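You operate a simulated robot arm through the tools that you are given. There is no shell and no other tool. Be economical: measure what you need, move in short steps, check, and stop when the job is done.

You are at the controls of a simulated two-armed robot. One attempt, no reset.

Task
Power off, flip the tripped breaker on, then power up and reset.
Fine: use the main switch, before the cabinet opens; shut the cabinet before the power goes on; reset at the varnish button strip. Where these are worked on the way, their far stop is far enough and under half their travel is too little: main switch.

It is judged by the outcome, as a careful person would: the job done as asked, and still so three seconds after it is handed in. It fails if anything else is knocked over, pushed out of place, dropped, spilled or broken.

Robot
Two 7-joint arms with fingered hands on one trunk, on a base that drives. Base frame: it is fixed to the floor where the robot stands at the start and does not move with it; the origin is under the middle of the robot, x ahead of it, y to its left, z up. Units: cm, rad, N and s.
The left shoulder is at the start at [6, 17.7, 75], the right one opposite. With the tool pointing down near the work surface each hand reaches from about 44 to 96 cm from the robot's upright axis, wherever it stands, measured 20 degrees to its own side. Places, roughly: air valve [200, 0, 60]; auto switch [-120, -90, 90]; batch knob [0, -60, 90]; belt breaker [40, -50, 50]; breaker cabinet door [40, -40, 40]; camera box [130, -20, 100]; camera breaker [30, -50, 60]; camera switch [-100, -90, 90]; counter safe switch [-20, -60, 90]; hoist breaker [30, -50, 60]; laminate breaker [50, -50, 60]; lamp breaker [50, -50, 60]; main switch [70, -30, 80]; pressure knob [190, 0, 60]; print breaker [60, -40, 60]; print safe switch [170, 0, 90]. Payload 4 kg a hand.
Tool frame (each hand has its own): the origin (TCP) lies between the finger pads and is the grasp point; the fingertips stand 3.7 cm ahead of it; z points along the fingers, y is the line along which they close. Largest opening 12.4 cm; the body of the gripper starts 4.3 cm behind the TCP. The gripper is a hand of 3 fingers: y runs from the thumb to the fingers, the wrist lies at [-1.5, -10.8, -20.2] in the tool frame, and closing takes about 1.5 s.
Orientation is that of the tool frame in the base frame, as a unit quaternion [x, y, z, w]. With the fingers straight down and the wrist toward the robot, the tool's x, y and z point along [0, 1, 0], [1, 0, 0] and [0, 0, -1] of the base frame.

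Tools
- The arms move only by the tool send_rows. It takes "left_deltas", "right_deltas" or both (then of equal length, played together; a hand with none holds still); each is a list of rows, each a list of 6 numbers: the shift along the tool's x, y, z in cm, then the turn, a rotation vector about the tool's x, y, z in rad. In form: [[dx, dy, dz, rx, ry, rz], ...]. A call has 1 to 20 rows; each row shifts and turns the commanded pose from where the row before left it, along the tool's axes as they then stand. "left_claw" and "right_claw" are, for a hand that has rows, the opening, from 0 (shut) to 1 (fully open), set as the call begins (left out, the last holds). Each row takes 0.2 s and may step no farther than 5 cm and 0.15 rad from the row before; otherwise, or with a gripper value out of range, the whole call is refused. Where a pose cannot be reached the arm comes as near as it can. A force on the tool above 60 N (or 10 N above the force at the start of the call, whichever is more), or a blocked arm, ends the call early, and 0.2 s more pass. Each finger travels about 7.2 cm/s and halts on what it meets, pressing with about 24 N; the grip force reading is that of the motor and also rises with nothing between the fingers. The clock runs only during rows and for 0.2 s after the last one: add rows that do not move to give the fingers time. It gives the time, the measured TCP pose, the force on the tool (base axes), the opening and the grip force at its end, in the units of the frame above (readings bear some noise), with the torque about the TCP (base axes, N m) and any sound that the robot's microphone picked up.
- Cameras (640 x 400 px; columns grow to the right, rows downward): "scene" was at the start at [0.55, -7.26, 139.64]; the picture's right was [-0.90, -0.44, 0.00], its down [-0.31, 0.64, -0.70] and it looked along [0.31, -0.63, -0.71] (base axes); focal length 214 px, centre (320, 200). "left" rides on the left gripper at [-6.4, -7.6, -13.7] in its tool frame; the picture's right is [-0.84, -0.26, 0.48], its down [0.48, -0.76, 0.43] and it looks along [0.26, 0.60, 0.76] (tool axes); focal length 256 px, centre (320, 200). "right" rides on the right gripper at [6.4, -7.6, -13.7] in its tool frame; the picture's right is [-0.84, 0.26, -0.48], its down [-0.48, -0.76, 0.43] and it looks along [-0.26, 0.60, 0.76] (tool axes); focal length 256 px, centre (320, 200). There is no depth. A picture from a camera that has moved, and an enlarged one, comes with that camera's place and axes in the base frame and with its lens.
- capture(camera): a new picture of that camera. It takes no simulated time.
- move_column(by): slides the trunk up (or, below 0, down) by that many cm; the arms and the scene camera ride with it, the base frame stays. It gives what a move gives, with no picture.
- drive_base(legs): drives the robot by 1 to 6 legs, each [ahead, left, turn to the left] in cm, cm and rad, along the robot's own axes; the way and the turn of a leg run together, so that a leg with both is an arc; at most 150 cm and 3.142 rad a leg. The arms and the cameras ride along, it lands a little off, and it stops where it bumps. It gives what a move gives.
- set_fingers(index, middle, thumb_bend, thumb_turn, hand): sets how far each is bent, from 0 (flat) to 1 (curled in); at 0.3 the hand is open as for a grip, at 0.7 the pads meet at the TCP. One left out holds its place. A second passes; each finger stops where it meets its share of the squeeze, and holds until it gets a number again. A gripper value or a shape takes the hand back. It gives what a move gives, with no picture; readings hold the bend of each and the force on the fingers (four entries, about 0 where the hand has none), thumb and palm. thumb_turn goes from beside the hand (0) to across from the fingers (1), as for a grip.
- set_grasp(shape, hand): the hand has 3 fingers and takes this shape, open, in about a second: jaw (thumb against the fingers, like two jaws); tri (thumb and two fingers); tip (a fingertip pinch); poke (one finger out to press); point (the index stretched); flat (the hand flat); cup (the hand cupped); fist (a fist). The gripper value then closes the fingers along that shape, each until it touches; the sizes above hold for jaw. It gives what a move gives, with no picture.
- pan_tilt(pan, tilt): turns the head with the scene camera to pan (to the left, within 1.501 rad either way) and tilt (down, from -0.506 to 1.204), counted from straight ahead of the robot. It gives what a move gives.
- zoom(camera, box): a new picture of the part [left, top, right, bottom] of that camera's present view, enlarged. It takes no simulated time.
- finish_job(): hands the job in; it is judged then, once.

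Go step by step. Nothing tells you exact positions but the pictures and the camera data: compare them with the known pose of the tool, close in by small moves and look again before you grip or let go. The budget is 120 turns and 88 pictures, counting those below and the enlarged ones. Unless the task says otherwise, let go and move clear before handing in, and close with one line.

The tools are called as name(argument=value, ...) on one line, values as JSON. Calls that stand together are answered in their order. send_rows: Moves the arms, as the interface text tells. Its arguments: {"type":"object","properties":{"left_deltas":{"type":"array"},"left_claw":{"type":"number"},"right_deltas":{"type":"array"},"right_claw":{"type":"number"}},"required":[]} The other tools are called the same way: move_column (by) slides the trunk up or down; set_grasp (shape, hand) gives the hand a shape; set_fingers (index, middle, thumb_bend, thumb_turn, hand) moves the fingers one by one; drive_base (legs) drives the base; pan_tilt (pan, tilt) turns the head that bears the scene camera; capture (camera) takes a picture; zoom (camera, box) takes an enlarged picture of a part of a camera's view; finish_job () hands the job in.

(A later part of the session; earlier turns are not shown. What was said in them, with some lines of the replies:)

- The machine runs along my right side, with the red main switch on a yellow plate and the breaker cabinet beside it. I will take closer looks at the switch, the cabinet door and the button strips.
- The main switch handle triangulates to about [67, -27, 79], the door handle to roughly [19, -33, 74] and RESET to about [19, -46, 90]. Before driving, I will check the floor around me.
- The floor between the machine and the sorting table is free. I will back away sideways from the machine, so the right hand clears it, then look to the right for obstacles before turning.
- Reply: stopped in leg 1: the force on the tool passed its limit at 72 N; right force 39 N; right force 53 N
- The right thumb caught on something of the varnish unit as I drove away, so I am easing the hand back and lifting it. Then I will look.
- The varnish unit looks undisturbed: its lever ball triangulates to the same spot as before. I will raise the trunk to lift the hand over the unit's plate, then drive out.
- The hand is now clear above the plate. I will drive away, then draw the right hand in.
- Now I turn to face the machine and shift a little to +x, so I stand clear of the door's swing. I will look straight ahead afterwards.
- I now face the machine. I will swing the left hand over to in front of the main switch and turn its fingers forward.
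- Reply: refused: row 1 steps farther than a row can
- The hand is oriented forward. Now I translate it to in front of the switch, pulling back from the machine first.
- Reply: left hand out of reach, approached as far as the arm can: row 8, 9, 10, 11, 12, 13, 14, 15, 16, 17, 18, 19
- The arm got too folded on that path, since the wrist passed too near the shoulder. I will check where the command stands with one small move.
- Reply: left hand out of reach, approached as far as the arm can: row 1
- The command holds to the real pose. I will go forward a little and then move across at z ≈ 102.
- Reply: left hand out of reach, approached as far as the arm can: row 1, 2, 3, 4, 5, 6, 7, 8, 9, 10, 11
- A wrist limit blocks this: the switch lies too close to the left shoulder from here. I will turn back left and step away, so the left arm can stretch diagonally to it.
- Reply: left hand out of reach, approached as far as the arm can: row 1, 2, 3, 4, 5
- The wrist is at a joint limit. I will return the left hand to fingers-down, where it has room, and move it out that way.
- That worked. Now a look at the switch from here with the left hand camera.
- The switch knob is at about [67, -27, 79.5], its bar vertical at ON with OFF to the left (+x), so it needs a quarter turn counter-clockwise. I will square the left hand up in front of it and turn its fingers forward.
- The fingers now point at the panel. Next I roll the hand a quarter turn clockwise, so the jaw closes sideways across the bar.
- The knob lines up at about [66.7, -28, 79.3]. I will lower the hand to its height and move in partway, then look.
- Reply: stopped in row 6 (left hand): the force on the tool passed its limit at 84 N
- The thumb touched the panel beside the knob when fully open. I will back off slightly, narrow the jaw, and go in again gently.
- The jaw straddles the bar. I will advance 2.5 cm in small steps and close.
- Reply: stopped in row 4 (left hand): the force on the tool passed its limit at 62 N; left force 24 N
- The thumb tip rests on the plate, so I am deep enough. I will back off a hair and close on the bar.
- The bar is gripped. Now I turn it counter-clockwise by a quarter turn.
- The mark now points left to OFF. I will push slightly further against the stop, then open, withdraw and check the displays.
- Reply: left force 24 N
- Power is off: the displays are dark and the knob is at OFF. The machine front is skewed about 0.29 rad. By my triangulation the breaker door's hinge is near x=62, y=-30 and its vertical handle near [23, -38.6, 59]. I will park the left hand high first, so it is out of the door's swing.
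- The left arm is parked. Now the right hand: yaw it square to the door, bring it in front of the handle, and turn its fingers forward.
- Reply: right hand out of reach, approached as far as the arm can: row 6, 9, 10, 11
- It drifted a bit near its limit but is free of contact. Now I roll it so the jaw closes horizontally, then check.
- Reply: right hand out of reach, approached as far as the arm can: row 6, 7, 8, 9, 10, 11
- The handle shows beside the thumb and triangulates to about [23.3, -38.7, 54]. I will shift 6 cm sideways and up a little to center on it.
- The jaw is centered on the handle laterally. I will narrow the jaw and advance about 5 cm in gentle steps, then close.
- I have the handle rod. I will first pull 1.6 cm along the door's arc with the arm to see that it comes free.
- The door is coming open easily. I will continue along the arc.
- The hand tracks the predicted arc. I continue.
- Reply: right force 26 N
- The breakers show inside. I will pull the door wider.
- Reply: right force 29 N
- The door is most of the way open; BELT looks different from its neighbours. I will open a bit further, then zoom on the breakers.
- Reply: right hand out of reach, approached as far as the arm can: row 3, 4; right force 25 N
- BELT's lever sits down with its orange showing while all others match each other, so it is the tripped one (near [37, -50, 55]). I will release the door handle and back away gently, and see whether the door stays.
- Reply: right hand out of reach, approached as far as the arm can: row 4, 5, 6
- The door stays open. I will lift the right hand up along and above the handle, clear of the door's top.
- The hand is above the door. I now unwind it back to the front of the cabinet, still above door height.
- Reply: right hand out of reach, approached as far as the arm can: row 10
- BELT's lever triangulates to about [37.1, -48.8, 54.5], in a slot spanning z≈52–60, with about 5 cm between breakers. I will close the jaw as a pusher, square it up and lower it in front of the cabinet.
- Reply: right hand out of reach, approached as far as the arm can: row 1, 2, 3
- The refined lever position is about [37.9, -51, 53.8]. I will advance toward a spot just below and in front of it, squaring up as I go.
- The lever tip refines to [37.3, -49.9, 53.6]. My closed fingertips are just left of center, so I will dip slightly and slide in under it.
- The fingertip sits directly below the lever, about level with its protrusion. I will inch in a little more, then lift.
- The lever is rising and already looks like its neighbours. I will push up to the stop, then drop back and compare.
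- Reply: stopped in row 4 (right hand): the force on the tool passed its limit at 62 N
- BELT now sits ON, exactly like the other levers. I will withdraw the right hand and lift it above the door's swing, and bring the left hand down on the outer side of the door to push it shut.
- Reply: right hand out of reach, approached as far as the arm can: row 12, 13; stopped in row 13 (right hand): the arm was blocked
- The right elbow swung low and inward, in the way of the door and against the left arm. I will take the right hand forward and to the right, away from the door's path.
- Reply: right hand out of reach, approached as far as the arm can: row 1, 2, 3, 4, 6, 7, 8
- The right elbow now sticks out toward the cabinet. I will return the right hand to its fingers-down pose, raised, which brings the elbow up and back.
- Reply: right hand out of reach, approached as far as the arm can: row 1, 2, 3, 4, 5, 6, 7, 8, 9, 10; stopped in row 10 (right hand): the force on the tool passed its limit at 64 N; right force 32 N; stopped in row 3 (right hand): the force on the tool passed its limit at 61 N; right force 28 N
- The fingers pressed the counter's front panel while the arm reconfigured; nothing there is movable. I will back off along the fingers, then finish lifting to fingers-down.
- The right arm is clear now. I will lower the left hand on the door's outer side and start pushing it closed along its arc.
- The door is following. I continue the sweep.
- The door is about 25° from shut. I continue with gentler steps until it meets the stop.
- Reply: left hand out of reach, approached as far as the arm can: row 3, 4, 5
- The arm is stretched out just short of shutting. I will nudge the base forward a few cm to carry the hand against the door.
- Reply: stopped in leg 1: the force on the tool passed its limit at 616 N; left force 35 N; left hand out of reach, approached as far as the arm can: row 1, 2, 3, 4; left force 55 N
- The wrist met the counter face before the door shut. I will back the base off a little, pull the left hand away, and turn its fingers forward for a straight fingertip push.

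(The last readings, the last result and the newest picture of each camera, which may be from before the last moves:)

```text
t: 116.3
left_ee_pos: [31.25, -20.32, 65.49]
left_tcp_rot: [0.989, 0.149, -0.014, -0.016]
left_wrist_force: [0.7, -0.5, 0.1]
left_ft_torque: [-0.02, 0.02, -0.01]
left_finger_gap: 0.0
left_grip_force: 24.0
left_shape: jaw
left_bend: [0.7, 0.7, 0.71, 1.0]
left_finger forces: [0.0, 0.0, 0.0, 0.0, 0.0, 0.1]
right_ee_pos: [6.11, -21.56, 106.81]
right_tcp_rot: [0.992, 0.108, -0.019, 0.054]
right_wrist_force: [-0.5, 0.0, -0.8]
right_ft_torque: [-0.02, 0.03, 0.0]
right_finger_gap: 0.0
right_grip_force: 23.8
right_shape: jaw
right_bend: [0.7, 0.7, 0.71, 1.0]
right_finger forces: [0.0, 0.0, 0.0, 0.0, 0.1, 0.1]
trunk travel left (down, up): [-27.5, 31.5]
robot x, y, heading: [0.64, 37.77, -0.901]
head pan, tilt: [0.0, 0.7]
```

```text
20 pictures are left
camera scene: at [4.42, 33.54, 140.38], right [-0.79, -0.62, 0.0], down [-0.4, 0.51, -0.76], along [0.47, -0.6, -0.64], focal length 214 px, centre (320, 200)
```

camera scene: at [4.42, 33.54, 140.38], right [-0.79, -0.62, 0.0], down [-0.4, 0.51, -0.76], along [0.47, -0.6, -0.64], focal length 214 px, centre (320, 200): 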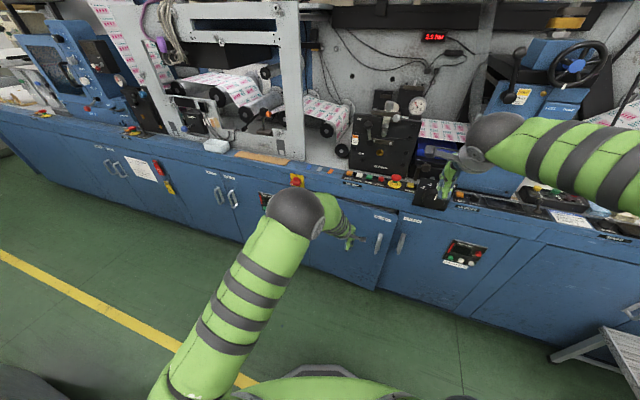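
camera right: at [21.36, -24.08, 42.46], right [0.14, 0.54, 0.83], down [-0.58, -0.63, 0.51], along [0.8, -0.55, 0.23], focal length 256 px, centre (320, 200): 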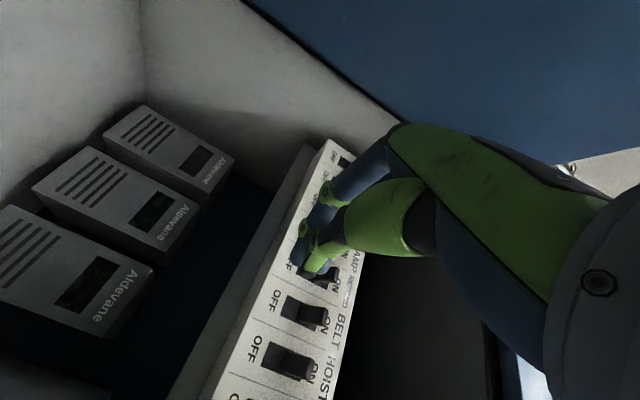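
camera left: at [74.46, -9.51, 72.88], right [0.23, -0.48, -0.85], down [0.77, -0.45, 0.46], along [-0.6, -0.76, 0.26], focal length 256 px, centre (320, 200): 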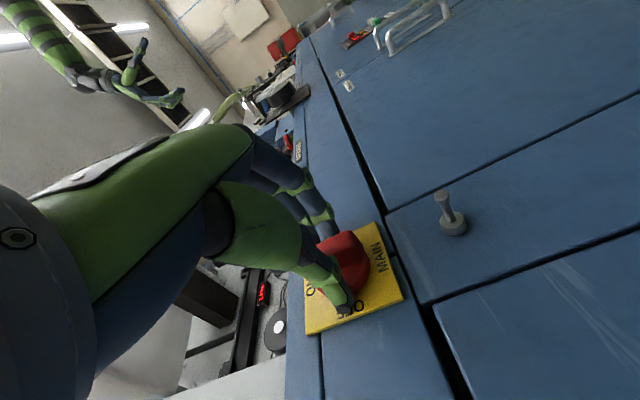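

Now I tip the fingers forward and push straight at the door.

send_rows(left_deltas=[[0, 0, 0.5, -0.1427, 0, 0], [0, 0, 0.5, -0.1427, 0, 0], [0, 0, 0.5, -0.1427, 0, 0], [0, 0, 0.5, -0.1427, 0, 0], [0, 0, 0, -0.1427, 0, 0], [0, 0, 0, -0.1427, 0, 0], [0, 0, 0, -0.1427, 0, 0], [0, 0, 0, -0.1427, 0, 0], [0, 0, 0, -0.1427, 0, 0], [0, 0, 0, -0.1427, 0, 0], [0, 0, 0, -0.1427, 0, 0]])

send_rows(left_deltas=[[0, 0, 3, 0, 0, 0], [0, 0, 3, 0, 0, 0], [0, 0, 2, 0, 0, 0], [0, 0, 2, 0, 0, 0], [0, 0, 1.5, 0, 0, 0], [0, 0, 1.5, 0, 0, 0], [0, 0, 1, 0, 0, 0], [0, 0, 1, 0, 0, 0], [0, 0, 1, 0, 0, 0], [0, 0, 1, 0, 0, 0]])

capture(camera="scene")

```text
t: 118.8
left_ee_pos: [31.29, -20.37, 63.48]
left_tcp_rot: [0.709, 0.115, 0.096, 0.689]
left_wrist_force: [0.6, 0.2, -0.3]
left_ft_torque: [0.01, 0.0, -0.04]
left_finger_gap: 0.0
left_grip_force: 24.4
left_shape: jaw
left_bend: [0.7, 0.7, 0.71, 1.0]
left_finger forces: [0.0, 0.0, 0.0, 0.0, 0.0, 0.0]
right_ee_pos: [5.9, -21.57, 106.8]
right_tcp_rot: [0.992, 0.108, -0.018, 0.055]
right_wrist_force: [0.1, 0.3, 1.1]
right_ft_torque: [0.0, -0.05, -0.01]
right_finger_gap: 0.0
right_grip_force: 24.0
right_shape: jaw
right_bend: [0.7, 0.7, 0.71, 1.0]
right_finger forces: [0.0, 0.1, 0.0, 0.0, 0.1, 0.0]
trunk travel left (down, up): [-27.5, 31.5]
robot x, y, heading: [0.87, 37.74, -0.908]
head pan, tilt: [0.0, 0.7]
```

```text
t: 120.7
left_ee_pos: [35.73, -34.9, 62.95]
left_tcp_rot: [0.707, 0.115, 0.095, 0.691]
left_wrist_force: [-8.3, 33.6, 9.1]
left_ft_torque: [-0.19, -0.11, 0.16]
left_finger_gap: 0.0
left_grip_force: 24.4
left_shape: jaw
left_bend: [0.7, 0.7, 0.7, 1.0]
left_finger forces: [36.8, 0.0, 0.1, 0.0, 0.1, 0.0]
right_ee_pos: [5.89, -21.3, 106.99]
right_tcp_rot: [0.992, 0.108, -0.019, 0.054]
right_wrist_force: [-0.7, 0.2, -0.8]
right_ft_torque: [-0.02, 0.06, -0.02]
right_finger_gap: 0.0
right_grip_force: 24.4
right_shape: jaw
right_bend: [0.7, 0.7, 0.71, 1.0]
right_finger forces: [0.0, 0.1, 0.0, 0.0, 0.0, 0.1]
trunk travel left (down, up): [-27.5, 31.5]
robot x, y, heading: [0.94, 37.92, -0.901]
head pan, tilt: [0.0, 0.7]
stopped in row 9 (left hand): the force on the tool passed its limit at 79 N (the readings are from after the stop); the commanded pose is now the measured one
```

```text
19 pictures are left
camera scene: at [4.29, 33.97, 140.41], right [-0.78, -0.62, 0.0], down [-0.4, 0.5, -0.77], along [0.47, -0.6, -0.64], focal length 214 px, centre (320, 200)
```

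scene: 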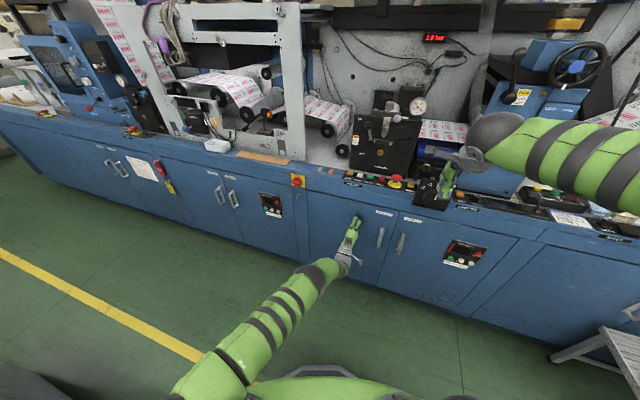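

The door looks shut. I will pull back, check it, and bring the left hand in front of the main switch, keeping the fingers square to the panel.

send_rows(left_deltas=[[0, 0, -3, 0, 0, 0], [0, 0, -4, 0, 0, 0], [0, 0, -4, 0, 0, 0], [0, 0, -3, 0, 0, 0], [4, 2, 0, 0, 0, 0], [4, 2, 0, 0, 0, 0], [4, 2, 0, 0, 0, 0], [4, 2, 0, 0, 0, 0], [4, 2, 0, 0, 0, 0], [4, 2, 0, 0, 0, 0], [4, 2, 0, 0, 0, 0], [4, 2.4, 0, 0, 0, 0]], left_claw=0.6)

zoom(camera="scene", box=[250, 150, 450, 300])

```text
t: 123.3
left_ee_pos: [63.09, -12.82, 78.67]
left_tcp_rot: [0.709, 0.115, 0.094, 0.689]
left_wrist_force: [0.2, -0.1, 0.0]
left_ft_torque: [-0.03, 0.01, -0.01]
left_finger_gap: 7.42
left_grip_force: 0.0
left_shape: jaw
left_bend: [0.38, 0.42, 0.53, 0.99]
left_finger forces: [0.0, 0.1, 0.2, 0.1, 0.1, 0.0]
right_ee_pos: [6.01, -21.5, 106.85]
right_tcp_rot: [0.992, 0.109, -0.019, 0.055]
right_wrist_force: [0.6, 0.1, -1.1]
right_ft_torque: [0.0, 0.02, -0.01]
right_finger_gap: 0.0
right_grip_force: 23.8
right_shape: jaw
right_bend: [0.7, 0.7, 0.71, 1.0]
right_finger forces: [0.0, 0.0, 0.0, 0.1, 0.1, 0.0]
trunk travel left (down, up): [-27.5, 31.5]
robot x, y, heading: [0.99, 38.0, -0.904]
head pan, tilt: [0.0, 0.7]
```

```text
2.67 times, centred on (350, 225) of scene
camera zoom: at [4.4, 33.64, 140.38], right [-0.79, -0.62, 0.0], down [-0.4, 0.51, -0.76], along [0.47, -0.6, -0.64], focal length 572 px, centre (240, 133)
```

zoom: 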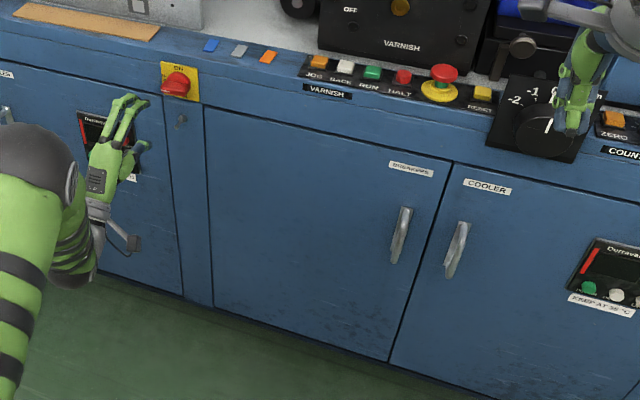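

The door is shut flush. The hand is lined up with the knob; I move in with the jaw above and below the now-horizontal bar.

send_rows(left_deltas=[[-0.4, 0.7, 2, 0, 0, 0], [0, 0, 2, 0, 0, 0], [0, 0, 2, 0, 0, 0], [0, 0, 2, 0, 0, 0], [0, 0, 1, 0, 0, 0], [0, 0, 1, 0, 0, 0]])

zoom(camera="scene", box=[260, 150, 340, 210])

capture(camera="left")

```text
t: 124.7
left_ee_pos: [65.56, -22.65, 79.17]
left_tcp_rot: [0.709, 0.115, 0.095, 0.689]
left_wrist_force: [0.6, 0.0, 0.2]
left_ft_torque: [0.03, 0.01, -0.02]
left_finger_gap: 7.45
left_grip_force: 0.1
left_shape: jaw
left_bend: [0.38, 0.42, 0.53, 0.99]
left_finger forces: [0.0, 0.0, 0.0, 0.0, 0.1, 0.0]
right_ee_pos: [6.03, -21.52, 106.86]
right_tcp_rot: [0.992, 0.109, -0.018, 0.054]
right_wrist_force: [0.3, -0.1, 0.7]
right_ft_torque: [0.02, -0.02, 0.04]
right_finger_gap: 0.0
right_grip_force: 24.5
right_shape: jaw
right_bend: [0.7, 0.7, 0.71, 1.0]
right_finger forces: [0.0, 0.0, 0.0, 0.1, 0.0, 0.0]
trunk travel left (down, up): [-27.5, 31.5]
robot x, y, heading: [1.21, 37.74, -0.9]
head pan, tilt: [0.0, 0.7]
```

```text
6.67 times, centred on (300, 180) of scene
camera zoom: at [4.4, 33.63, 140.38], right [-0.78, -0.62, 0.0], down [-0.4, 0.51, -0.76], along [0.47, -0.6, -0.64], focal length 1430 px, centre (453, 333)
```

zoom: 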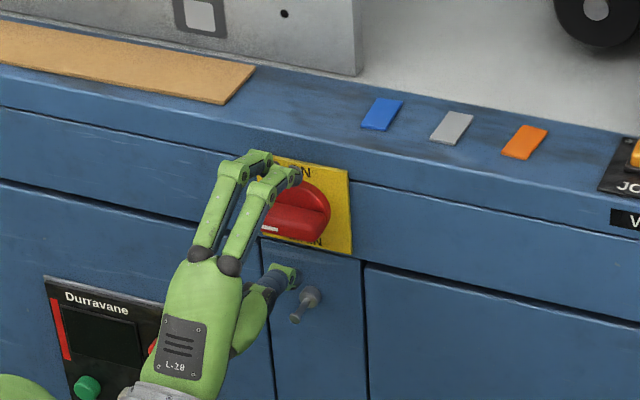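

```text
16 pictures are left
camera left: at [55.2, -11.26, 72.13], right [-0.67, -0.7, -0.25], down [0.56, -0.26, -0.78], along [0.49, -0.67, 0.57], focal length 256 px, centre (320, 200)
```

left: 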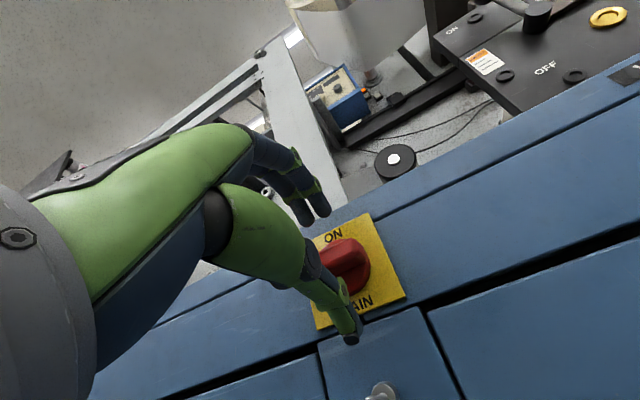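

Lateral alignment is good and the knob axis sits about 0.6 cm lower. I correct that, go in a bit more, and close.

send_rows(left_deltas=[[0, -0.6, 0, 0, 0, 0], [0, 0, 0.7, 0, 0, 0], [0, 0, 0.6, 0, 0, 0]])

send_rows(left_deltas=[[0, 0, 0, 0, 0, 0], [0, 0, 0, 0, 0, 0], [0, 0, 0, 0, 0, 0], [0, 0, 0, 0, 0, 0], [0, 0, 0, 0, 0, 0], [0, 0, 0, 0, 0, 0]], left_claw=0)

zoom(camera="scene", box=[260, 150, 340, 210])

```text
t: 125.5
left_ee_pos: [65.9, -23.58, 78.45]
left_tcp_rot: [0.709, 0.115, 0.095, 0.689]
left_wrist_force: [0.8, -0.4, -0.5]
left_ft_torque: [0.0, -0.01, -0.01]
left_finger_gap: 7.44
left_grip_force: 0.0
left_shape: jaw
left_bend: [0.38, 0.42, 0.53, 0.99]
left_finger forces: [0.0, 0.0, 0.0, 0.0, 0.0, 0.0]
right_ee_pos: [6.01, -21.47, 106.91]
right_tcp_rot: [0.992, 0.108, -0.018, 0.054]
right_wrist_force: [-0.1, 0.0, -0.3]
right_ft_torque: [0.0, 0.03, -0.04]
right_finger_gap: 0.0
right_grip_force: 24.0
right_shape: jaw
right_bend: [0.7, 0.7, 0.71, 1.0]
right_finger forces: [0.0, 0.0, 0.1, 0.1, 0.1, 0.0]
trunk travel left (down, up): [-27.5, 31.5]
robot x, y, heading: [0.75, 37.87, -0.898]
head pan, tilt: [0.0, 0.7]
```

```text
t: 126.9
left_ee_pos: [65.84, -23.65, 78.5]
left_tcp_rot: [0.709, 0.115, 0.095, 0.69]
left_wrist_force: [-4.4, 11.5, 0.2]
left_ft_torque: [-0.22, -0.11, -0.02]
left_finger_gap: 2.93
left_grip_force: 24.6
left_shape: jaw
left_bend: [0.5, 0.51, 0.67, 1.0]
left_finger forces: [14.4, 8.6, 0.0, 0.0, 24.7, 0.1]
right_ee_pos: [5.95, -21.36, 106.88]
right_tcp_rot: [0.992, 0.108, -0.018, 0.055]
right_wrist_force: [0.4, -0.1, 0.3]
right_ft_torque: [0.01, -0.02, 0.01]
right_finger_gap: 0.0
right_grip_force: 24.4
right_shape: jaw
right_bend: [0.7, 0.7, 0.71, 1.0]
right_finger forces: [0.1, 0.1, 0.0, 0.1, 0.0, 0.0]
trunk travel left (down, up): [-27.5, 31.5]
robot x, y, heading: [1.03, 37.72, -0.902]
head pan, tilt: [0.0, 0.7]
```

```text
6.67 times, centred on (300, 180) of scene
camera zoom: at [4.36, 33.72, 140.39], right [-0.78, -0.62, 0.0], down [-0.4, 0.51, -0.77], along [0.47, -0.6, -0.64], focal length 1430 px, centre (453, 333)
```

zoom: 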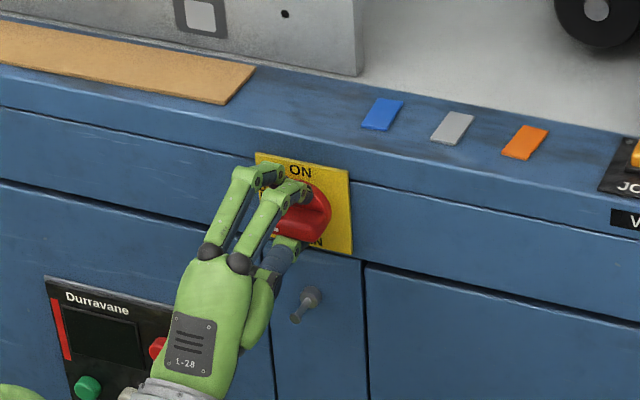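

Gripped. Now I turn it clockwise a quarter turn to ON, centering slightly upward first.

send_rows(left_deltas=[[0, 0.7, 0, 0, 0, 0], [0, 0, 0, 0, 0, 0.1427], [0, 0, 0, 0, 0, 0.1427], [0, 0, 0, 0, 0, 0.1427], [0, 0, 0, 0, 0, 0.1427], [0, 0, 0, 0, 0, 0.1427], [0, 0, 0, 0, 0, 0.1427], [0, 0, 0, 0, 0, 0.1427], [0, 0, 0, 0, 0, 0.1427], [0, 0, 0, 0, 0, 0.1427], [0, 0, 0, 0, 0, 0.1427], [0, 0, 0, 0, 0, 0.1427], [0, 0, 0, 0, 0, 0.12], [0, 0, 0, 0, 0, 0]])

zoom(camera="scene", box=[250, 150, 480, 280])

```text
t: 129.9
left_ee_pos: [66.23, -23.47, 79.3]
left_tcp_rot: [0.557, -0.453, 0.58, 0.385]
left_wrist_force: [16.5, 26.8, -0.9]
left_ft_torque: [0.11, 0.03, 0.75]
left_finger_gap: 2.6
left_grip_force: 23.8
left_shape: jaw
left_bend: [0.57, 0.57, 0.66, 1.0]
left_finger forces: [6.2, 0.1, 0.0, 0.0, 39.1, 0.0]
right_ee_pos: [6.23, -21.29, 107.01]
right_tcp_rot: [0.992, 0.108, -0.02, 0.055]
right_wrist_force: [-0.2, -0.3, 0.3]
right_ft_torque: [0.01, 0.05, 0.01]
right_finger_gap: 0.01
right_grip_force: 23.9
right_shape: jaw
right_bend: [0.7, 0.7, 0.71, 1.0]
right_finger forces: [0.0, 0.0, 0.1, 0.0, 0.0, 0.1]
trunk travel left (down, up): [-27.5, 31.5]
robot x, y, heading: [1.17, 38.05, -0.899]
head pan, tilt: [0.0, 0.7]
```

```text
2.78 times, centred on (365, 215) of scene
camera zoom: at [4.53, 33.81, 140.4], right [-0.78, -0.62, 0.0], down [-0.4, 0.5, -0.77], along [0.47, -0.6, -0.64], focal length 597 px, centre (195, 158)
```

zoom: 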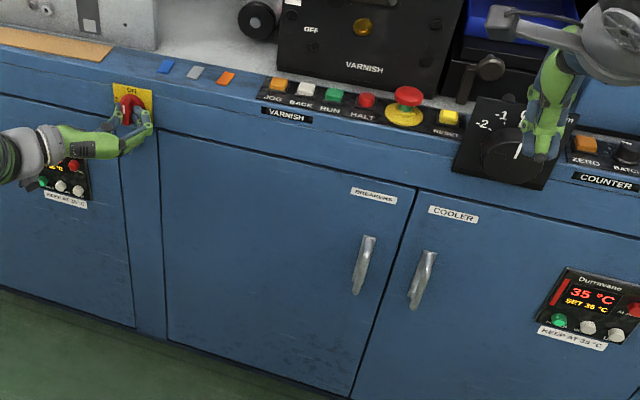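

Power is back: the thermostat displays are lit again. I will release the switch and withdraw the left hand, then tilt the right hand for the RESET button, which triangulates to about [19.4, -46.9, 88].

send_rows(left_deltas=[[0, 0, 0, 0, 0, 0], [0, 0, 0, 0, 0, 0], [0, 0, -1, 0, 0, 0], [0, 0, -2, 0, 0, 0], [0, 0, -3, 0, 0, 0], [0, 0, -3, 0, 0, 0], [0, 0, -2, 0, 0, 0]], left_claw=0.6)

send_rows(right_deltas=[[0, 0, -1, -0.13, 0, 0], [0, 0, 0, -0.13, 0, 0], [0, 0, 0, -0.13, 0, 0], [0, 0, 0, -0.13, 0, 0], [0, 0, 0, -0.13, 0, 0], [4, 0, 0, 0, 0, 0], [4, 0, 0, 0, 0, 0]])

zoom(camera="scene", box=[250, 120, 490, 280])

```text
t: 131.5
left_ee_pos: [62.41, -13.2, 79.61]
left_tcp_rot: [0.556, -0.454, 0.578, 0.387]
left_wrist_force: [0.0, 1.0, 1.3]
left_ft_torque: [0.0, 0.01, 0.0]
left_finger_gap: 7.41
left_grip_force: 0.1
left_shape: jaw
left_bend: [0.38, 0.42, 0.53, 0.99]
left_finger forces: [0.0, 0.0, 0.1, 0.1, 0.0, 0.0]
right_ee_pos: [5.98, -21.49, 106.84]
right_tcp_rot: [0.992, 0.11, -0.019, 0.054]
right_wrist_force: [0.5, 0.2, -0.4]
right_ft_torque: [0.0, 0.03, -0.02]
right_finger_gap: 0.0
right_grip_force: 23.6
right_shape: jaw
right_bend: [0.7, 0.7, 0.71, 1.0]
right_finger forces: [0.1, 0.1, 0.1, 0.0, 0.0, 0.0]
trunk travel left (down, up): [-27.5, 31.5]
robot x, y, heading: [1.44, 37.99, -0.902]
head pan, tilt: [0.0, 0.7]
```

```text
t: 133.1
left_ee_pos: [62.48, -13.32, 79.6]
left_tcp_rot: [0.556, -0.453, 0.579, 0.386]
left_wrist_force: [0.4, 0.6, 0.5]
left_ft_torque: [0.0, -0.02, 0.0]
left_finger_gap: 7.38
left_grip_force: 0.2
left_shape: jaw
left_bend: [0.38, 0.42, 0.53, 0.99]
left_finger forces: [0.1, 0.0, 0.0, 0.0, 0.0, 0.0]
right_ee_pos: [13.93, -19.59, 107.4]
right_tcp_rot: [0.923, 0.108, 0.016, 0.369]
right_wrist_force: [1.3, 0.7, 0.8]
right_ft_torque: [0.0, 0.02, 0.01]
right_finger_gap: 0.0
right_grip_force: 24.2
right_shape: jaw
right_bend: [0.7, 0.7, 0.71, 1.0]
right_finger forces: [0.0, 0.0, 0.1, 0.0, 0.0, 0.1]
trunk travel left (down, up): [-27.5, 31.5]
robot x, y, heading: [1.41, 37.94, -0.901]
head pan, tilt: [0.0, 0.7]
```

```text
2.50 times, centred on (370, 200) of scene
camera zoom: at [4.43, 33.62, 140.38], right [-0.79, -0.62, 0.0], down [-0.4, 0.51, -0.76], along [0.47, -0.6, -0.64], focal length 536 px, centre (195, 200)
```

zoom: 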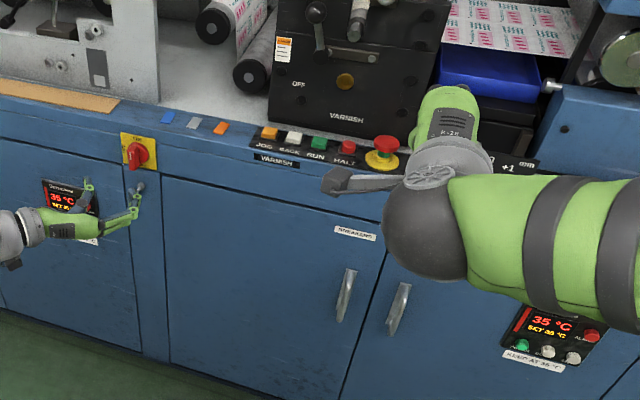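

The right hand is tilted about 45°. I bring it down toward a hover just above RESET and look.

send_rows(right_deltas=[[0.06, 1.3, 3.3, 0, 0, 0], [0.06, 1.3, 3.3, 0, 0, 0], [0.06, 1.3, 3.3, 0, 0, 0], [0.06, 1.3, 3.3, 0, 0, 0], [0.06, 1.3, 3.3, 0, 0, 0], [0.06, 1.3, 3.3, 0, 0, 0], [0.06, 1.0, 3, 0, 0, 0]])

capture(camera="right")

capture(camera="scene")

```text
t: 134.7
left_ee_pos: [62.66, -13.3, 79.55]
left_tcp_rot: [0.557, -0.454, 0.579, 0.385]
left_wrist_force: [0.8, 0.5, -1.1]
left_ft_torque: [0.01, -0.01, 0.02]
left_finger_gap: 7.41
left_grip_force: 0.1
left_shape: jaw
left_bend: [0.38, 0.42, 0.53, 0.99]
left_finger forces: [0.0, 0.0, 0.1, 0.0, 0.0, 0.0]
right_ee_pos: [18.57, -41.23, 96.7]
right_tcp_rot: [0.923, 0.109, 0.017, 0.369]
right_wrist_force: [0.1, -0.3, 0.1]
right_ft_torque: [0.0, 0.0, 0.03]
right_finger_gap: 0.01
right_grip_force: 24.4
right_shape: jaw
right_bend: [0.7, 0.7, 0.71, 1.0]
right_finger forces: [0.0, 0.0, 0.0, 0.0, 0.1, 0.0]
trunk travel left (down, up): [-27.5, 31.5]
robot x, y, heading: [1.14, 37.77, -0.906]
head pan, tilt: [0.0, 0.7]
```

```text
12 pictures are left
camera right: at [21.76, -25.27, 101.0], right [-0.82, -0.03, 0.57], down [-0.57, 0.14, -0.81], along [-0.05, -0.99, -0.13], focal length 256 px, centre (320, 200)
```

right: 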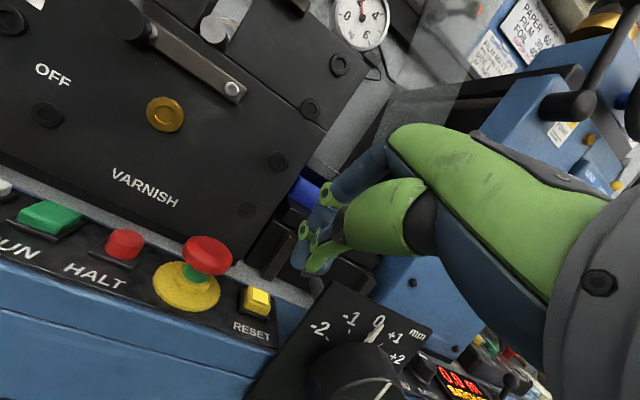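

```text
11 pictures are left
camera scene: at [4.4, 33.61, 140.38], right [-0.79, -0.62, 0.0], down [-0.4, 0.51, -0.76], along [0.47, -0.6, -0.64], focal length 214 px, centre (320, 200)
```

scene: 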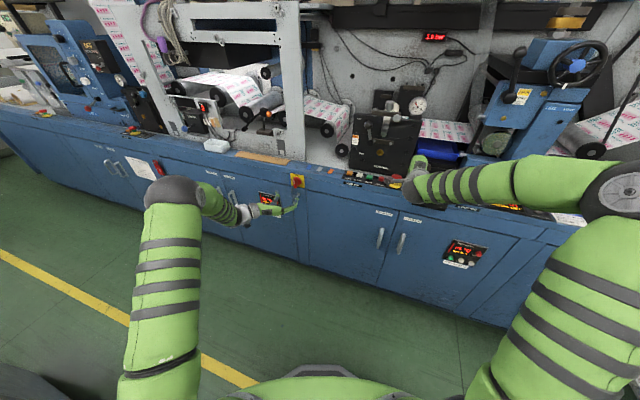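

RESET is at about [19.7, -46.7, 88], with my fingertips just above and in front of it. I will move over it, then press straight down in small steps.

send_rows(right_deltas=[[0, -0.4, 2.7, 0, 0, 0], [0, -0.42, 2.7, 0, 0, 0]])

zoom(camera="right", box=[140, 200, 400, 360])

```text
t: 135.3
left_ee_pos: [62.54, -13.28, 79.62]
left_tcp_rot: [0.557, -0.454, 0.579, 0.386]
left_wrist_force: [-0.9, 0.3, -0.3]
left_ft_torque: [0.0, 0.0, -0.03]
left_finger_gap: 7.43
left_grip_force: 0.1
left_shape: jaw
left_bend: [0.38, 0.42, 0.53, 0.99]
left_finger forces: [0.0, 0.1, 0.1, 0.0, 0.1, 0.0]
right_ee_pos: [19.01, -44.35, 92.19]
right_tcp_rot: [0.924, 0.109, 0.017, 0.367]
right_wrist_force: [0.2, 0.9, 0.0]
right_ft_torque: [-0.02, -0.04, -0.01]
right_finger_gap: 0.03
right_grip_force: 23.6
right_shape: jaw
right_bend: [0.7, 0.7, 0.71, 1.0]
right_finger forces: [0.1, 0.1, 0.0, 0.1, 0.0, 0.0]
trunk travel left (down, up): [-27.5, 31.5]
robot x, y, heading: [0.94, 37.7, -0.902]
head pan, tilt: [0.0, 0.7]
```

```text
2.46 times, centred on (270, 280) of right
camera zoom: at [22.24, -28.36, 96.62], right [-0.82, -0.03, 0.57], down [-0.57, 0.14, -0.81], along [-0.05, -0.99, -0.13], focal length 630 px, centre (443, 3)
```

zoom: 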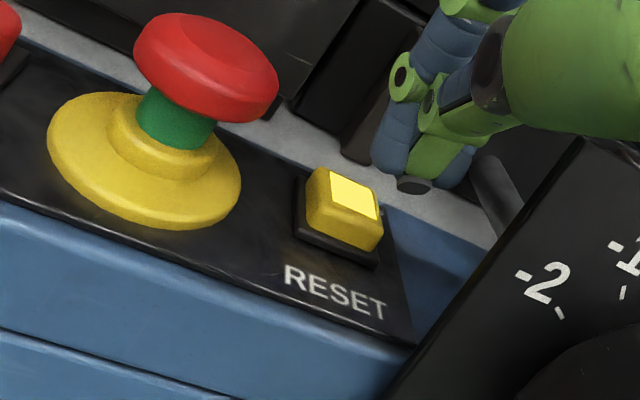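

The button top is at [20.3, -46.1, 87.9], and the E-stop's edge is about 3 cm away. I shift a touch, keeping clear of the E-stop, and press straight down.

send_rows(right_deltas=[[0.7, -0.31, -0.34, 0, 0, 0], [0, -0.4, 0.42, 0, 0, 0], [0, -0.4, 0.42, 0, 0, 0], [0, -0.35, 0.37, 0, 0, 0], [0, -0.35, 0.37, 0, 0, 0]])

zoom(camera="right", box=[140, 200, 400, 360])

```text
t: 136.5
left_ee_pos: [62.53, -13.32, 79.58]
left_tcp_rot: [0.556, -0.454, 0.579, 0.386]
left_wrist_force: [0.1, 0.5, -0.1]
left_ft_torque: [0.03, -0.01, -0.01]
left_finger_gap: 7.4
left_grip_force: 0.0
left_shape: jaw
left_bend: [0.38, 0.42, 0.53, 0.99]
left_finger forces: [0.0, 0.1, 0.0, 0.1, 0.0, 0.1]
right_ee_pos: [19.45, -43.67, 90.15]
right_tcp_rot: [0.923, 0.109, 0.017, 0.368]
right_wrist_force: [0.5, 0.1, 0.6]
right_ft_torque: [-0.02, 0.0, -0.01]
right_finger_gap: 0.0
right_grip_force: 23.7
right_shape: jaw
right_bend: [0.7, 0.7, 0.71, 1.0]
right_finger forces: [0.0, 0.0, 0.0, 0.0, 0.1, 0.0]
trunk travel left (down, up): [-27.5, 31.5]
robot x, y, heading: [0.96, 37.96, -0.898]
head pan, tilt: [0.0, 0.7]
```

```text
2.46 times, centred on (270, 280) of right
camera zoom: at [22.67, -27.68, 94.5], right [-0.82, -0.03, 0.57], down [-0.57, 0.14, -0.81], along [-0.05, -0.99, -0.13], focal length 630 px, centre (443, 3)
```

zoom: 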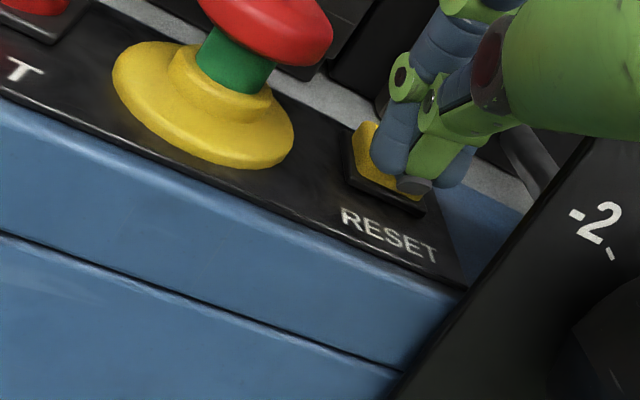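

The fingertips are on the button. I keep pressing down in small steps.

send_rows(right_deltas=[[0.3, -0.27, 0.29, 0, 0, 0], [0, -0.27, 0.29, 0, 0, 0], [0, -0.27, 0.29, 0, 0, 0], [0, -0.2, 0.22, 0, 0, 0]])

zoom(camera="right", box=[140, 200, 400, 360])

```text
t: 137.5
left_ee_pos: [62.52, -13.37, 79.56]
left_tcp_rot: [0.557, -0.454, 0.579, 0.386]
left_wrist_force: [0.3, 0.4, -0.2]
left_ft_torque: [0.01, -0.01, -0.02]
left_finger_gap: 7.38
left_grip_force: 0.0
left_shape: jaw
left_bend: [0.38, 0.42, 0.53, 0.99]
left_finger forces: [0.0, 0.1, 0.0, 0.0, 0.1, 0.1]
right_ee_pos: [19.58, -43.63, 88.73]
right_tcp_rot: [0.924, 0.107, 0.016, 0.367]
right_wrist_force: [-0.5, -0.1, -0.1]
right_ft_torque: [0.01, 0.03, 0.01]
right_finger_gap: 0.0
right_grip_force: 24.1
right_shape: jaw
right_bend: [0.7, 0.7, 0.71, 1.0]
right_finger forces: [0.0, 0.1, 0.0, 0.0, 0.0, 0.0]
trunk travel left (down, up): [-27.5, 31.5]
robot x, y, heading: [0.96, 38.01, -0.905]
head pan, tilt: [0.0, 0.7]
```

```text
2.46 times, centred on (270, 280) of right
camera zoom: at [22.89, -27.74, 93.01], right [-0.82, -0.03, 0.57], down [-0.57, 0.14, -0.81], along [-0.05, -0.99, -0.13], focal length 630 px, centre (443, 3)
```

zoom: 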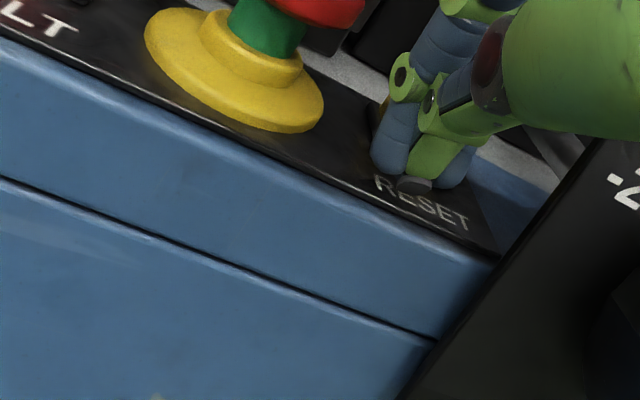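

The tips went down just in front of the button with no contact, so it sits a bit further back, at about y=-47.6. I rise, move back over it, and press again.

send_rows(right_deltas=[[0, 1.03, -1.09, 0, 0, 0], [0, 1.03, -1.09, 0, 0, 0], [-0.5, 1.16, 1.13, 0, 0, 0], [0, -0.4, 0.42, 0, 0, 0], [0, -0.35, 0.37, 0, 0, 0], [0, -0.27, 0.29, 0, 0, 0]])

send_rows(right_deltas=[[0, -0.2, 0.22, 0, 0, 0], [0, -0.2, 0.22, 0, 0, 0], [0, -0.2, 0.22, 0, 0, 0]])

zoom(camera="right", box=[140, 200, 400, 360])

```text
t: 138.9
left_ee_pos: [62.51, -13.22, 79.65]
left_tcp_rot: [0.557, -0.454, 0.579, 0.385]
left_wrist_force: [0.0, -0.2, -0.1]
left_ft_torque: [-0.02, 0.0, -0.01]
left_finger_gap: 7.38
left_grip_force: 0.2
left_shape: jaw
left_bend: [0.38, 0.42, 0.53, 0.99]
left_finger forces: [0.1, 0.0, 0.0, 0.0, 0.1, 0.0]
right_ee_pos: [19.47, -45.39, 90.15]
right_tcp_rot: [0.923, 0.109, 0.018, 0.369]
right_wrist_force: [0.5, 0.8, 0.2]
right_ft_torque: [0.03, 0.02, -0.01]
right_finger_gap: 0.01
right_grip_force: 23.9
right_shape: jaw
right_bend: [0.7, 0.7, 0.71, 1.0]
right_finger forces: [0.1, 0.1, 0.0, 0.0, 0.1, 0.0]
trunk travel left (down, up): [-27.5, 31.5]
robot x, y, heading: [1.15, 37.89, -0.908]
head pan, tilt: [0.0, 0.7]
```

```text
t: 139.7
left_ee_pos: [62.45, -13.24, 79.73]
left_tcp_rot: [0.557, -0.454, 0.579, 0.386]
left_wrist_force: [0.8, 0.3, 0.2]
left_ft_torque: [0.03, 0.0, 0.0]
left_finger_gap: 7.4
left_grip_force: 0.1
left_shape: jaw
left_bend: [0.38, 0.42, 0.53, 0.99]
left_finger forces: [0.0, 0.0, 0.0, 0.0, 0.0, 0.1]
right_ee_pos: [19.48, -45.4, 89.43]
right_tcp_rot: [0.923, 0.11, 0.017, 0.368]
right_wrist_force: [-1.2, 0.1, 2.0]
right_ft_torque: [0.01, 0.08, 0.02]
right_finger_gap: 0.01
right_grip_force: 23.9
right_shape: jaw
right_bend: [0.7, 0.7, 0.71, 1.0]
right_finger forces: [0.0, 0.1, 0.0, 0.0, 0.0, 0.0]
trunk travel left (down, up): [-27.5, 31.5]
robot x, y, heading: [1.12, 38.16, -0.9]
head pan, tilt: [0.0, 0.7]
```

```text
2.46 times, centred on (270, 280) of right
camera zoom: at [22.79, -29.44, 93.67], right [-0.82, -0.03, 0.57], down [-0.57, 0.14, -0.81], along [-0.05, -0.99, -0.13], focal length 630 px, centre (443, 3)
```

zoom: 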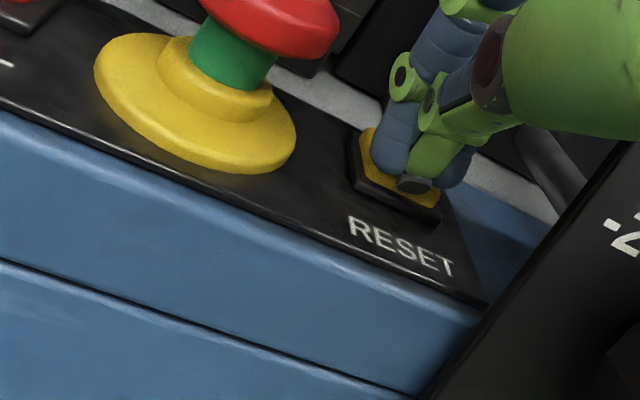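

Now the fingertips are squarely on RESET, and the button is starting to go in (2 N). I press further and hold.

send_rows(right_deltas=[[0, -0.2, 0.22, 0, 0, 0], [0, -0.2, 0.22, 0, 0, 0], [0, -0.2, 0.22, 0, 0, 0], [0, 0, 0, 0, 0, 0]])

zoom(camera="scene", box=[420, 180, 640, 320])

```text
t: 140.7
left_ee_pos: [62.51, -13.18, 79.62]
left_tcp_rot: [0.556, -0.454, 0.579, 0.386]
left_wrist_force: [0.2, 0.3, 1.7]
left_ft_torque: [0.01, 0.02, -0.03]
left_finger_gap: 7.4
left_grip_force: 0.1
left_shape: jaw
left_bend: [0.38, 0.42, 0.53, 0.99]
left_finger forces: [0.0, 0.1, 0.0, 0.1, 0.0, 0.0]
right_ee_pos: [19.45, -45.2, 88.57]
right_tcp_rot: [0.922, 0.109, 0.018, 0.37]
right_wrist_force: [-0.2, 2.7, 15.0]
right_ft_torque: [-0.28, -0.18, 0.05]
right_finger_gap: 0.0
right_grip_force: 23.8
right_shape: jaw
right_bend: [0.7, 0.7, 0.72, 1.0]
right_finger forces: [0.1, 0.0, 0.1, 0.1, 0.1, 0.0]
trunk travel left (down, up): [-27.5, 31.5]
robot x, y, heading: [1.09, 37.96, -0.901]
head pan, tilt: [0.0, 0.7]
heard: click
```

```text
2.86 times, centred on (530, 250) of scene
camera zoom: at [4.38, 33.78, 140.41], right [-0.78, -0.62, 0.0], down [-0.4, 0.5, -0.77], along [0.47, -0.6, -0.64], focal length 613 px, centre (-280, 57)
```

zoom: 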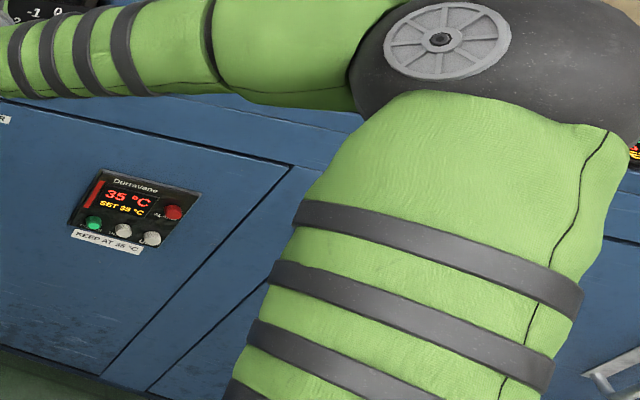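

A click was heard, so RESET went in. I will lift the right hand off the strip and back it away, then check the speed display and the state of the machine.

send_rows(right_deltas=[[0, 1.4, -1.5, 0, 0, 0], [0, 1.4, -1.5, 0, 0, 0], [0, 0, -4, 0, 0, 0], [0, 0, -4, 0, 0, 0], [0, 0, -4, 0, 0, 0], [0, 0, -4, 0, 0, 0], [0, 0, -4, 0, 0, 0]])

pan_tilt(pan=-0.75, tilt=0.45)

capture(camera="scene")

```text
t: 142.3
left_ee_pos: [62.59, -13.27, 79.62]
left_tcp_rot: [0.556, -0.454, 0.579, 0.387]
left_wrist_force: [0.3, 0.1, -0.7]
left_ft_torque: [0.05, 0.0, 0.01]
left_finger_gap: 7.41
left_grip_force: 0.1
left_shape: jaw
left_bend: [0.38, 0.42, 0.53, 0.99]
left_finger forces: [0.0, 0.1, 0.0, 0.1, 0.0, 0.1]
right_ee_pos: [17.61, -31.66, 106.92]
right_tcp_rot: [0.923, 0.11, 0.018, 0.368]
right_wrist_force: [0.2, 0.1, 0.2]
right_ft_torque: [0.03, -0.02, -0.01]
right_finger_gap: 0.0
right_grip_force: 24.2
right_shape: jaw
right_bend: [0.7, 0.7, 0.72, 1.0]
right_finger forces: [0.0, 0.0, 0.0, 0.0, 0.0, 0.1]
trunk travel left (down, up): [-27.5, 31.5]
robot x, y, heading: [0.98, 38.22, -0.905]
head pan, tilt: [0.0, 0.7]
```

```text
t: 143.4
left_ee_pos: [62.66, -13.22, 79.53]
left_tcp_rot: [0.557, -0.454, 0.579, 0.386]
left_wrist_force: [-0.8, 0.2, -0.3]
left_ft_torque: [0.02, -0.03, 0.01]
left_finger_gap: 7.4
left_grip_force: 0.0
left_shape: jaw
left_bend: [0.38, 0.42, 0.53, 0.99]
left_finger forces: [0.0, 0.1, 0.1, 0.1, 0.1, 0.0]
right_ee_pos: [17.69, -31.75, 106.88]
right_tcp_rot: [0.923, 0.108, 0.017, 0.369]
right_wrist_force: [-0.6, 0.1, -0.1]
right_ft_torque: [-0.02, -0.03, 0.03]
right_finger_gap: 0.0
right_grip_force: 24.0
right_shape: jaw
right_bend: [0.7, 0.7, 0.72, 1.0]
right_finger forces: [0.0, 0.1, 0.0, 0.0, 0.0, 0.0]
trunk travel left (down, up): [-27.5, 31.5]
robot x, y, heading: [0.67, 37.93, -0.902]
head pan, tilt: [-0.75, 0.45]
```

```text
5 pictures are left
camera scene: at [-1.61, 31.14, 142.6], right [-1.0, 0.08, 0.0], down [0.04, 0.43, -0.9], along [-0.07, -0.9, -0.44], focal length 214 px, centre (320, 200)
```

scene: 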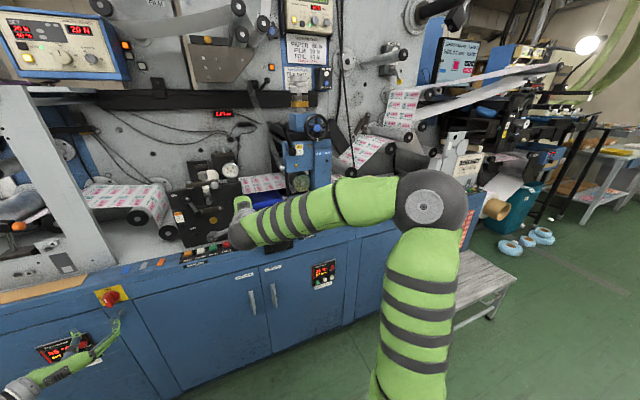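

The arm hides the speed display. I will draw the right hand further back and up, then zoom in on it.

send_rows(right_deltas=[[0, 2, -3, 0, 0, 0], [0, 2, -3, 0, 0, 0], [0, 2, -3, 0, 0, 0], [4, 2, -1, 0, 0, 0], [4, 2, 0, 0, 0, 0], [4, 2, 0, 0, 0, 0]])

capture(camera="scene")

```text
t: 144.8
left_ee_pos: [62.56, -13.39, 79.61]
left_tcp_rot: [0.557, -0.453, 0.579, 0.386]
left_wrist_force: [-0.6, 0.4, 0.4]
left_ft_torque: [-0.04, -0.02, -0.01]
left_finger_gap: 7.39
left_grip_force: 0.0
left_shape: jaw
left_bend: [0.38, 0.42, 0.53, 0.99]
left_finger forces: [0.1, 0.0, 0.1, 0.1, 0.0, 0.0]
right_ee_pos: [30.25, -31.08, 122.02]
right_tcp_rot: [0.923, 0.109, 0.017, 0.369]
right_wrist_force: [0.0, 0.4, 0.6]
right_ft_torque: [-0.01, -0.01, 0.0]
right_finger_gap: 0.0
right_grip_force: 23.9
right_shape: jaw
right_bend: [0.7, 0.7, 0.72, 1.0]
right_finger forces: [0.0, 0.0, 0.0, 0.0, 0.0, 0.1]
trunk travel left (down, up): [-27.5, 31.5]
robot x, y, heading: [0.87, 37.82, -0.899]
head pan, tilt: [-0.75, 0.45]
```

```text
4 pictures are left
camera scene: at [-1.59, 31.14, 142.6], right [-1.0, 0.08, 0.0], down [0.04, 0.43, -0.9], along [-0.07, -0.9, -0.44], focal length 214 px, centre (320, 200)
```

scene: 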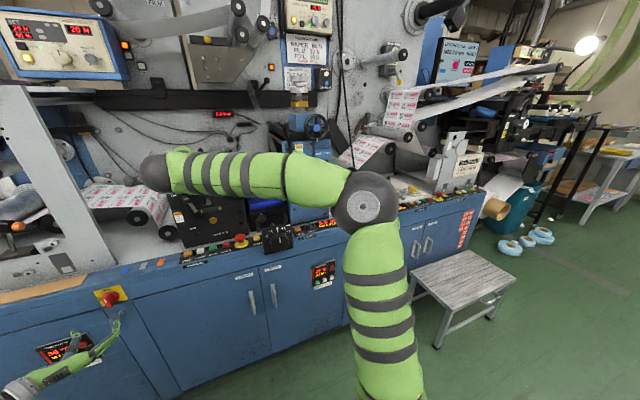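

I zoom in on the strip region near the speed display.

zoom(camera="scene", box=[160, 170, 480, 330])

```text
2.00 times, centred on (320, 250) of scene
camera zoom: at [-1.59, 31.14, 142.6], right [-1.0, 0.08, 0.0], down [0.04, 0.43, -0.9], along [-0.07, -0.9, -0.44], focal length 429 px, centre (320, 100)
```

zoom: 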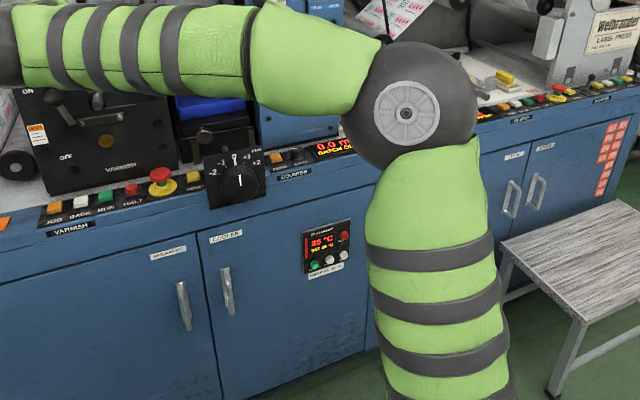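

The elbow still covers the speed display, so I shift the right hand a bit further left and look once more.

send_rows(right_deltas=[[4, 0, -1.5, 0, 0, 0], [4, 0, -1.5, 0, 0, 0], [3, 0, -1.5, 0, 0, 0]])

zoom(camera="scene", box=[300, 160, 460, 260])

```text
t: 145.6
left_ee_pos: [62.63, -13.31, 79.59]
left_tcp_rot: [0.556, -0.454, 0.579, 0.386]
left_wrist_force: [-0.3, 0.4, -0.4]
left_ft_torque: [-0.01, -0.02, -0.04]
left_finger_gap: 7.44
left_grip_force: 0.0
left_shape: jaw
left_bend: [0.38, 0.42, 0.53, 0.99]
left_finger forces: [0.0, 0.0, 0.0, 0.0, 0.1, 0.0]
right_ee_pos: [40.68, -25.65, 124.67]
right_tcp_rot: [0.923, 0.108, 0.016, 0.369]
right_wrist_force: [0.9, -0.3, 0.1]
right_ft_torque: [0.01, 0.02, 0.0]
right_finger_gap: 0.01
right_grip_force: 24.8
right_shape: jaw
right_bend: [0.7, 0.7, 0.72, 1.0]
right_finger forces: [0.0, 0.0, 0.0, 0.0, 0.0, 0.0]
trunk travel left (down, up): [-27.5, 31.5]
robot x, y, heading: [0.86, 38.06, -0.906]
head pan, tilt: [-0.75, 0.45]
```

```text
4.00 times, centred on (380, 210) of scene
camera zoom: at [-1.6, 31.15, 142.6], right [-1.0, 0.08, 0.0], down [0.04, 0.43, -0.9], along [-0.07, -0.9, -0.44], focal length 858 px, centre (80, 160)
```

zoom: 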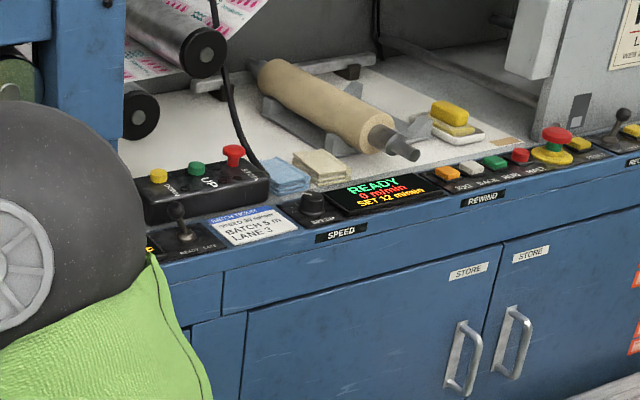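

The speed display now reads READY instead of OVERLOAD. The power is on, the cabinet is shut, and both hands are clear, so I hand the job in.

finish_job()

```text
The job is handed in.
```

The main switch was turned off before the cabinet was opened. The BELT breaker, the one that had tripped, is back on. The cabinet was shut before the power went on again, and I pressed RESET on the varnish strip; the speed display now reads READY instead of OVERLOAD. On the way, the right thumb caught on the varnish unit at about 70 N, the fingers pressed the counter front at about 60 N, and the left wrist hit it hard (616 N); I saw no damage or displacement in the pictures.
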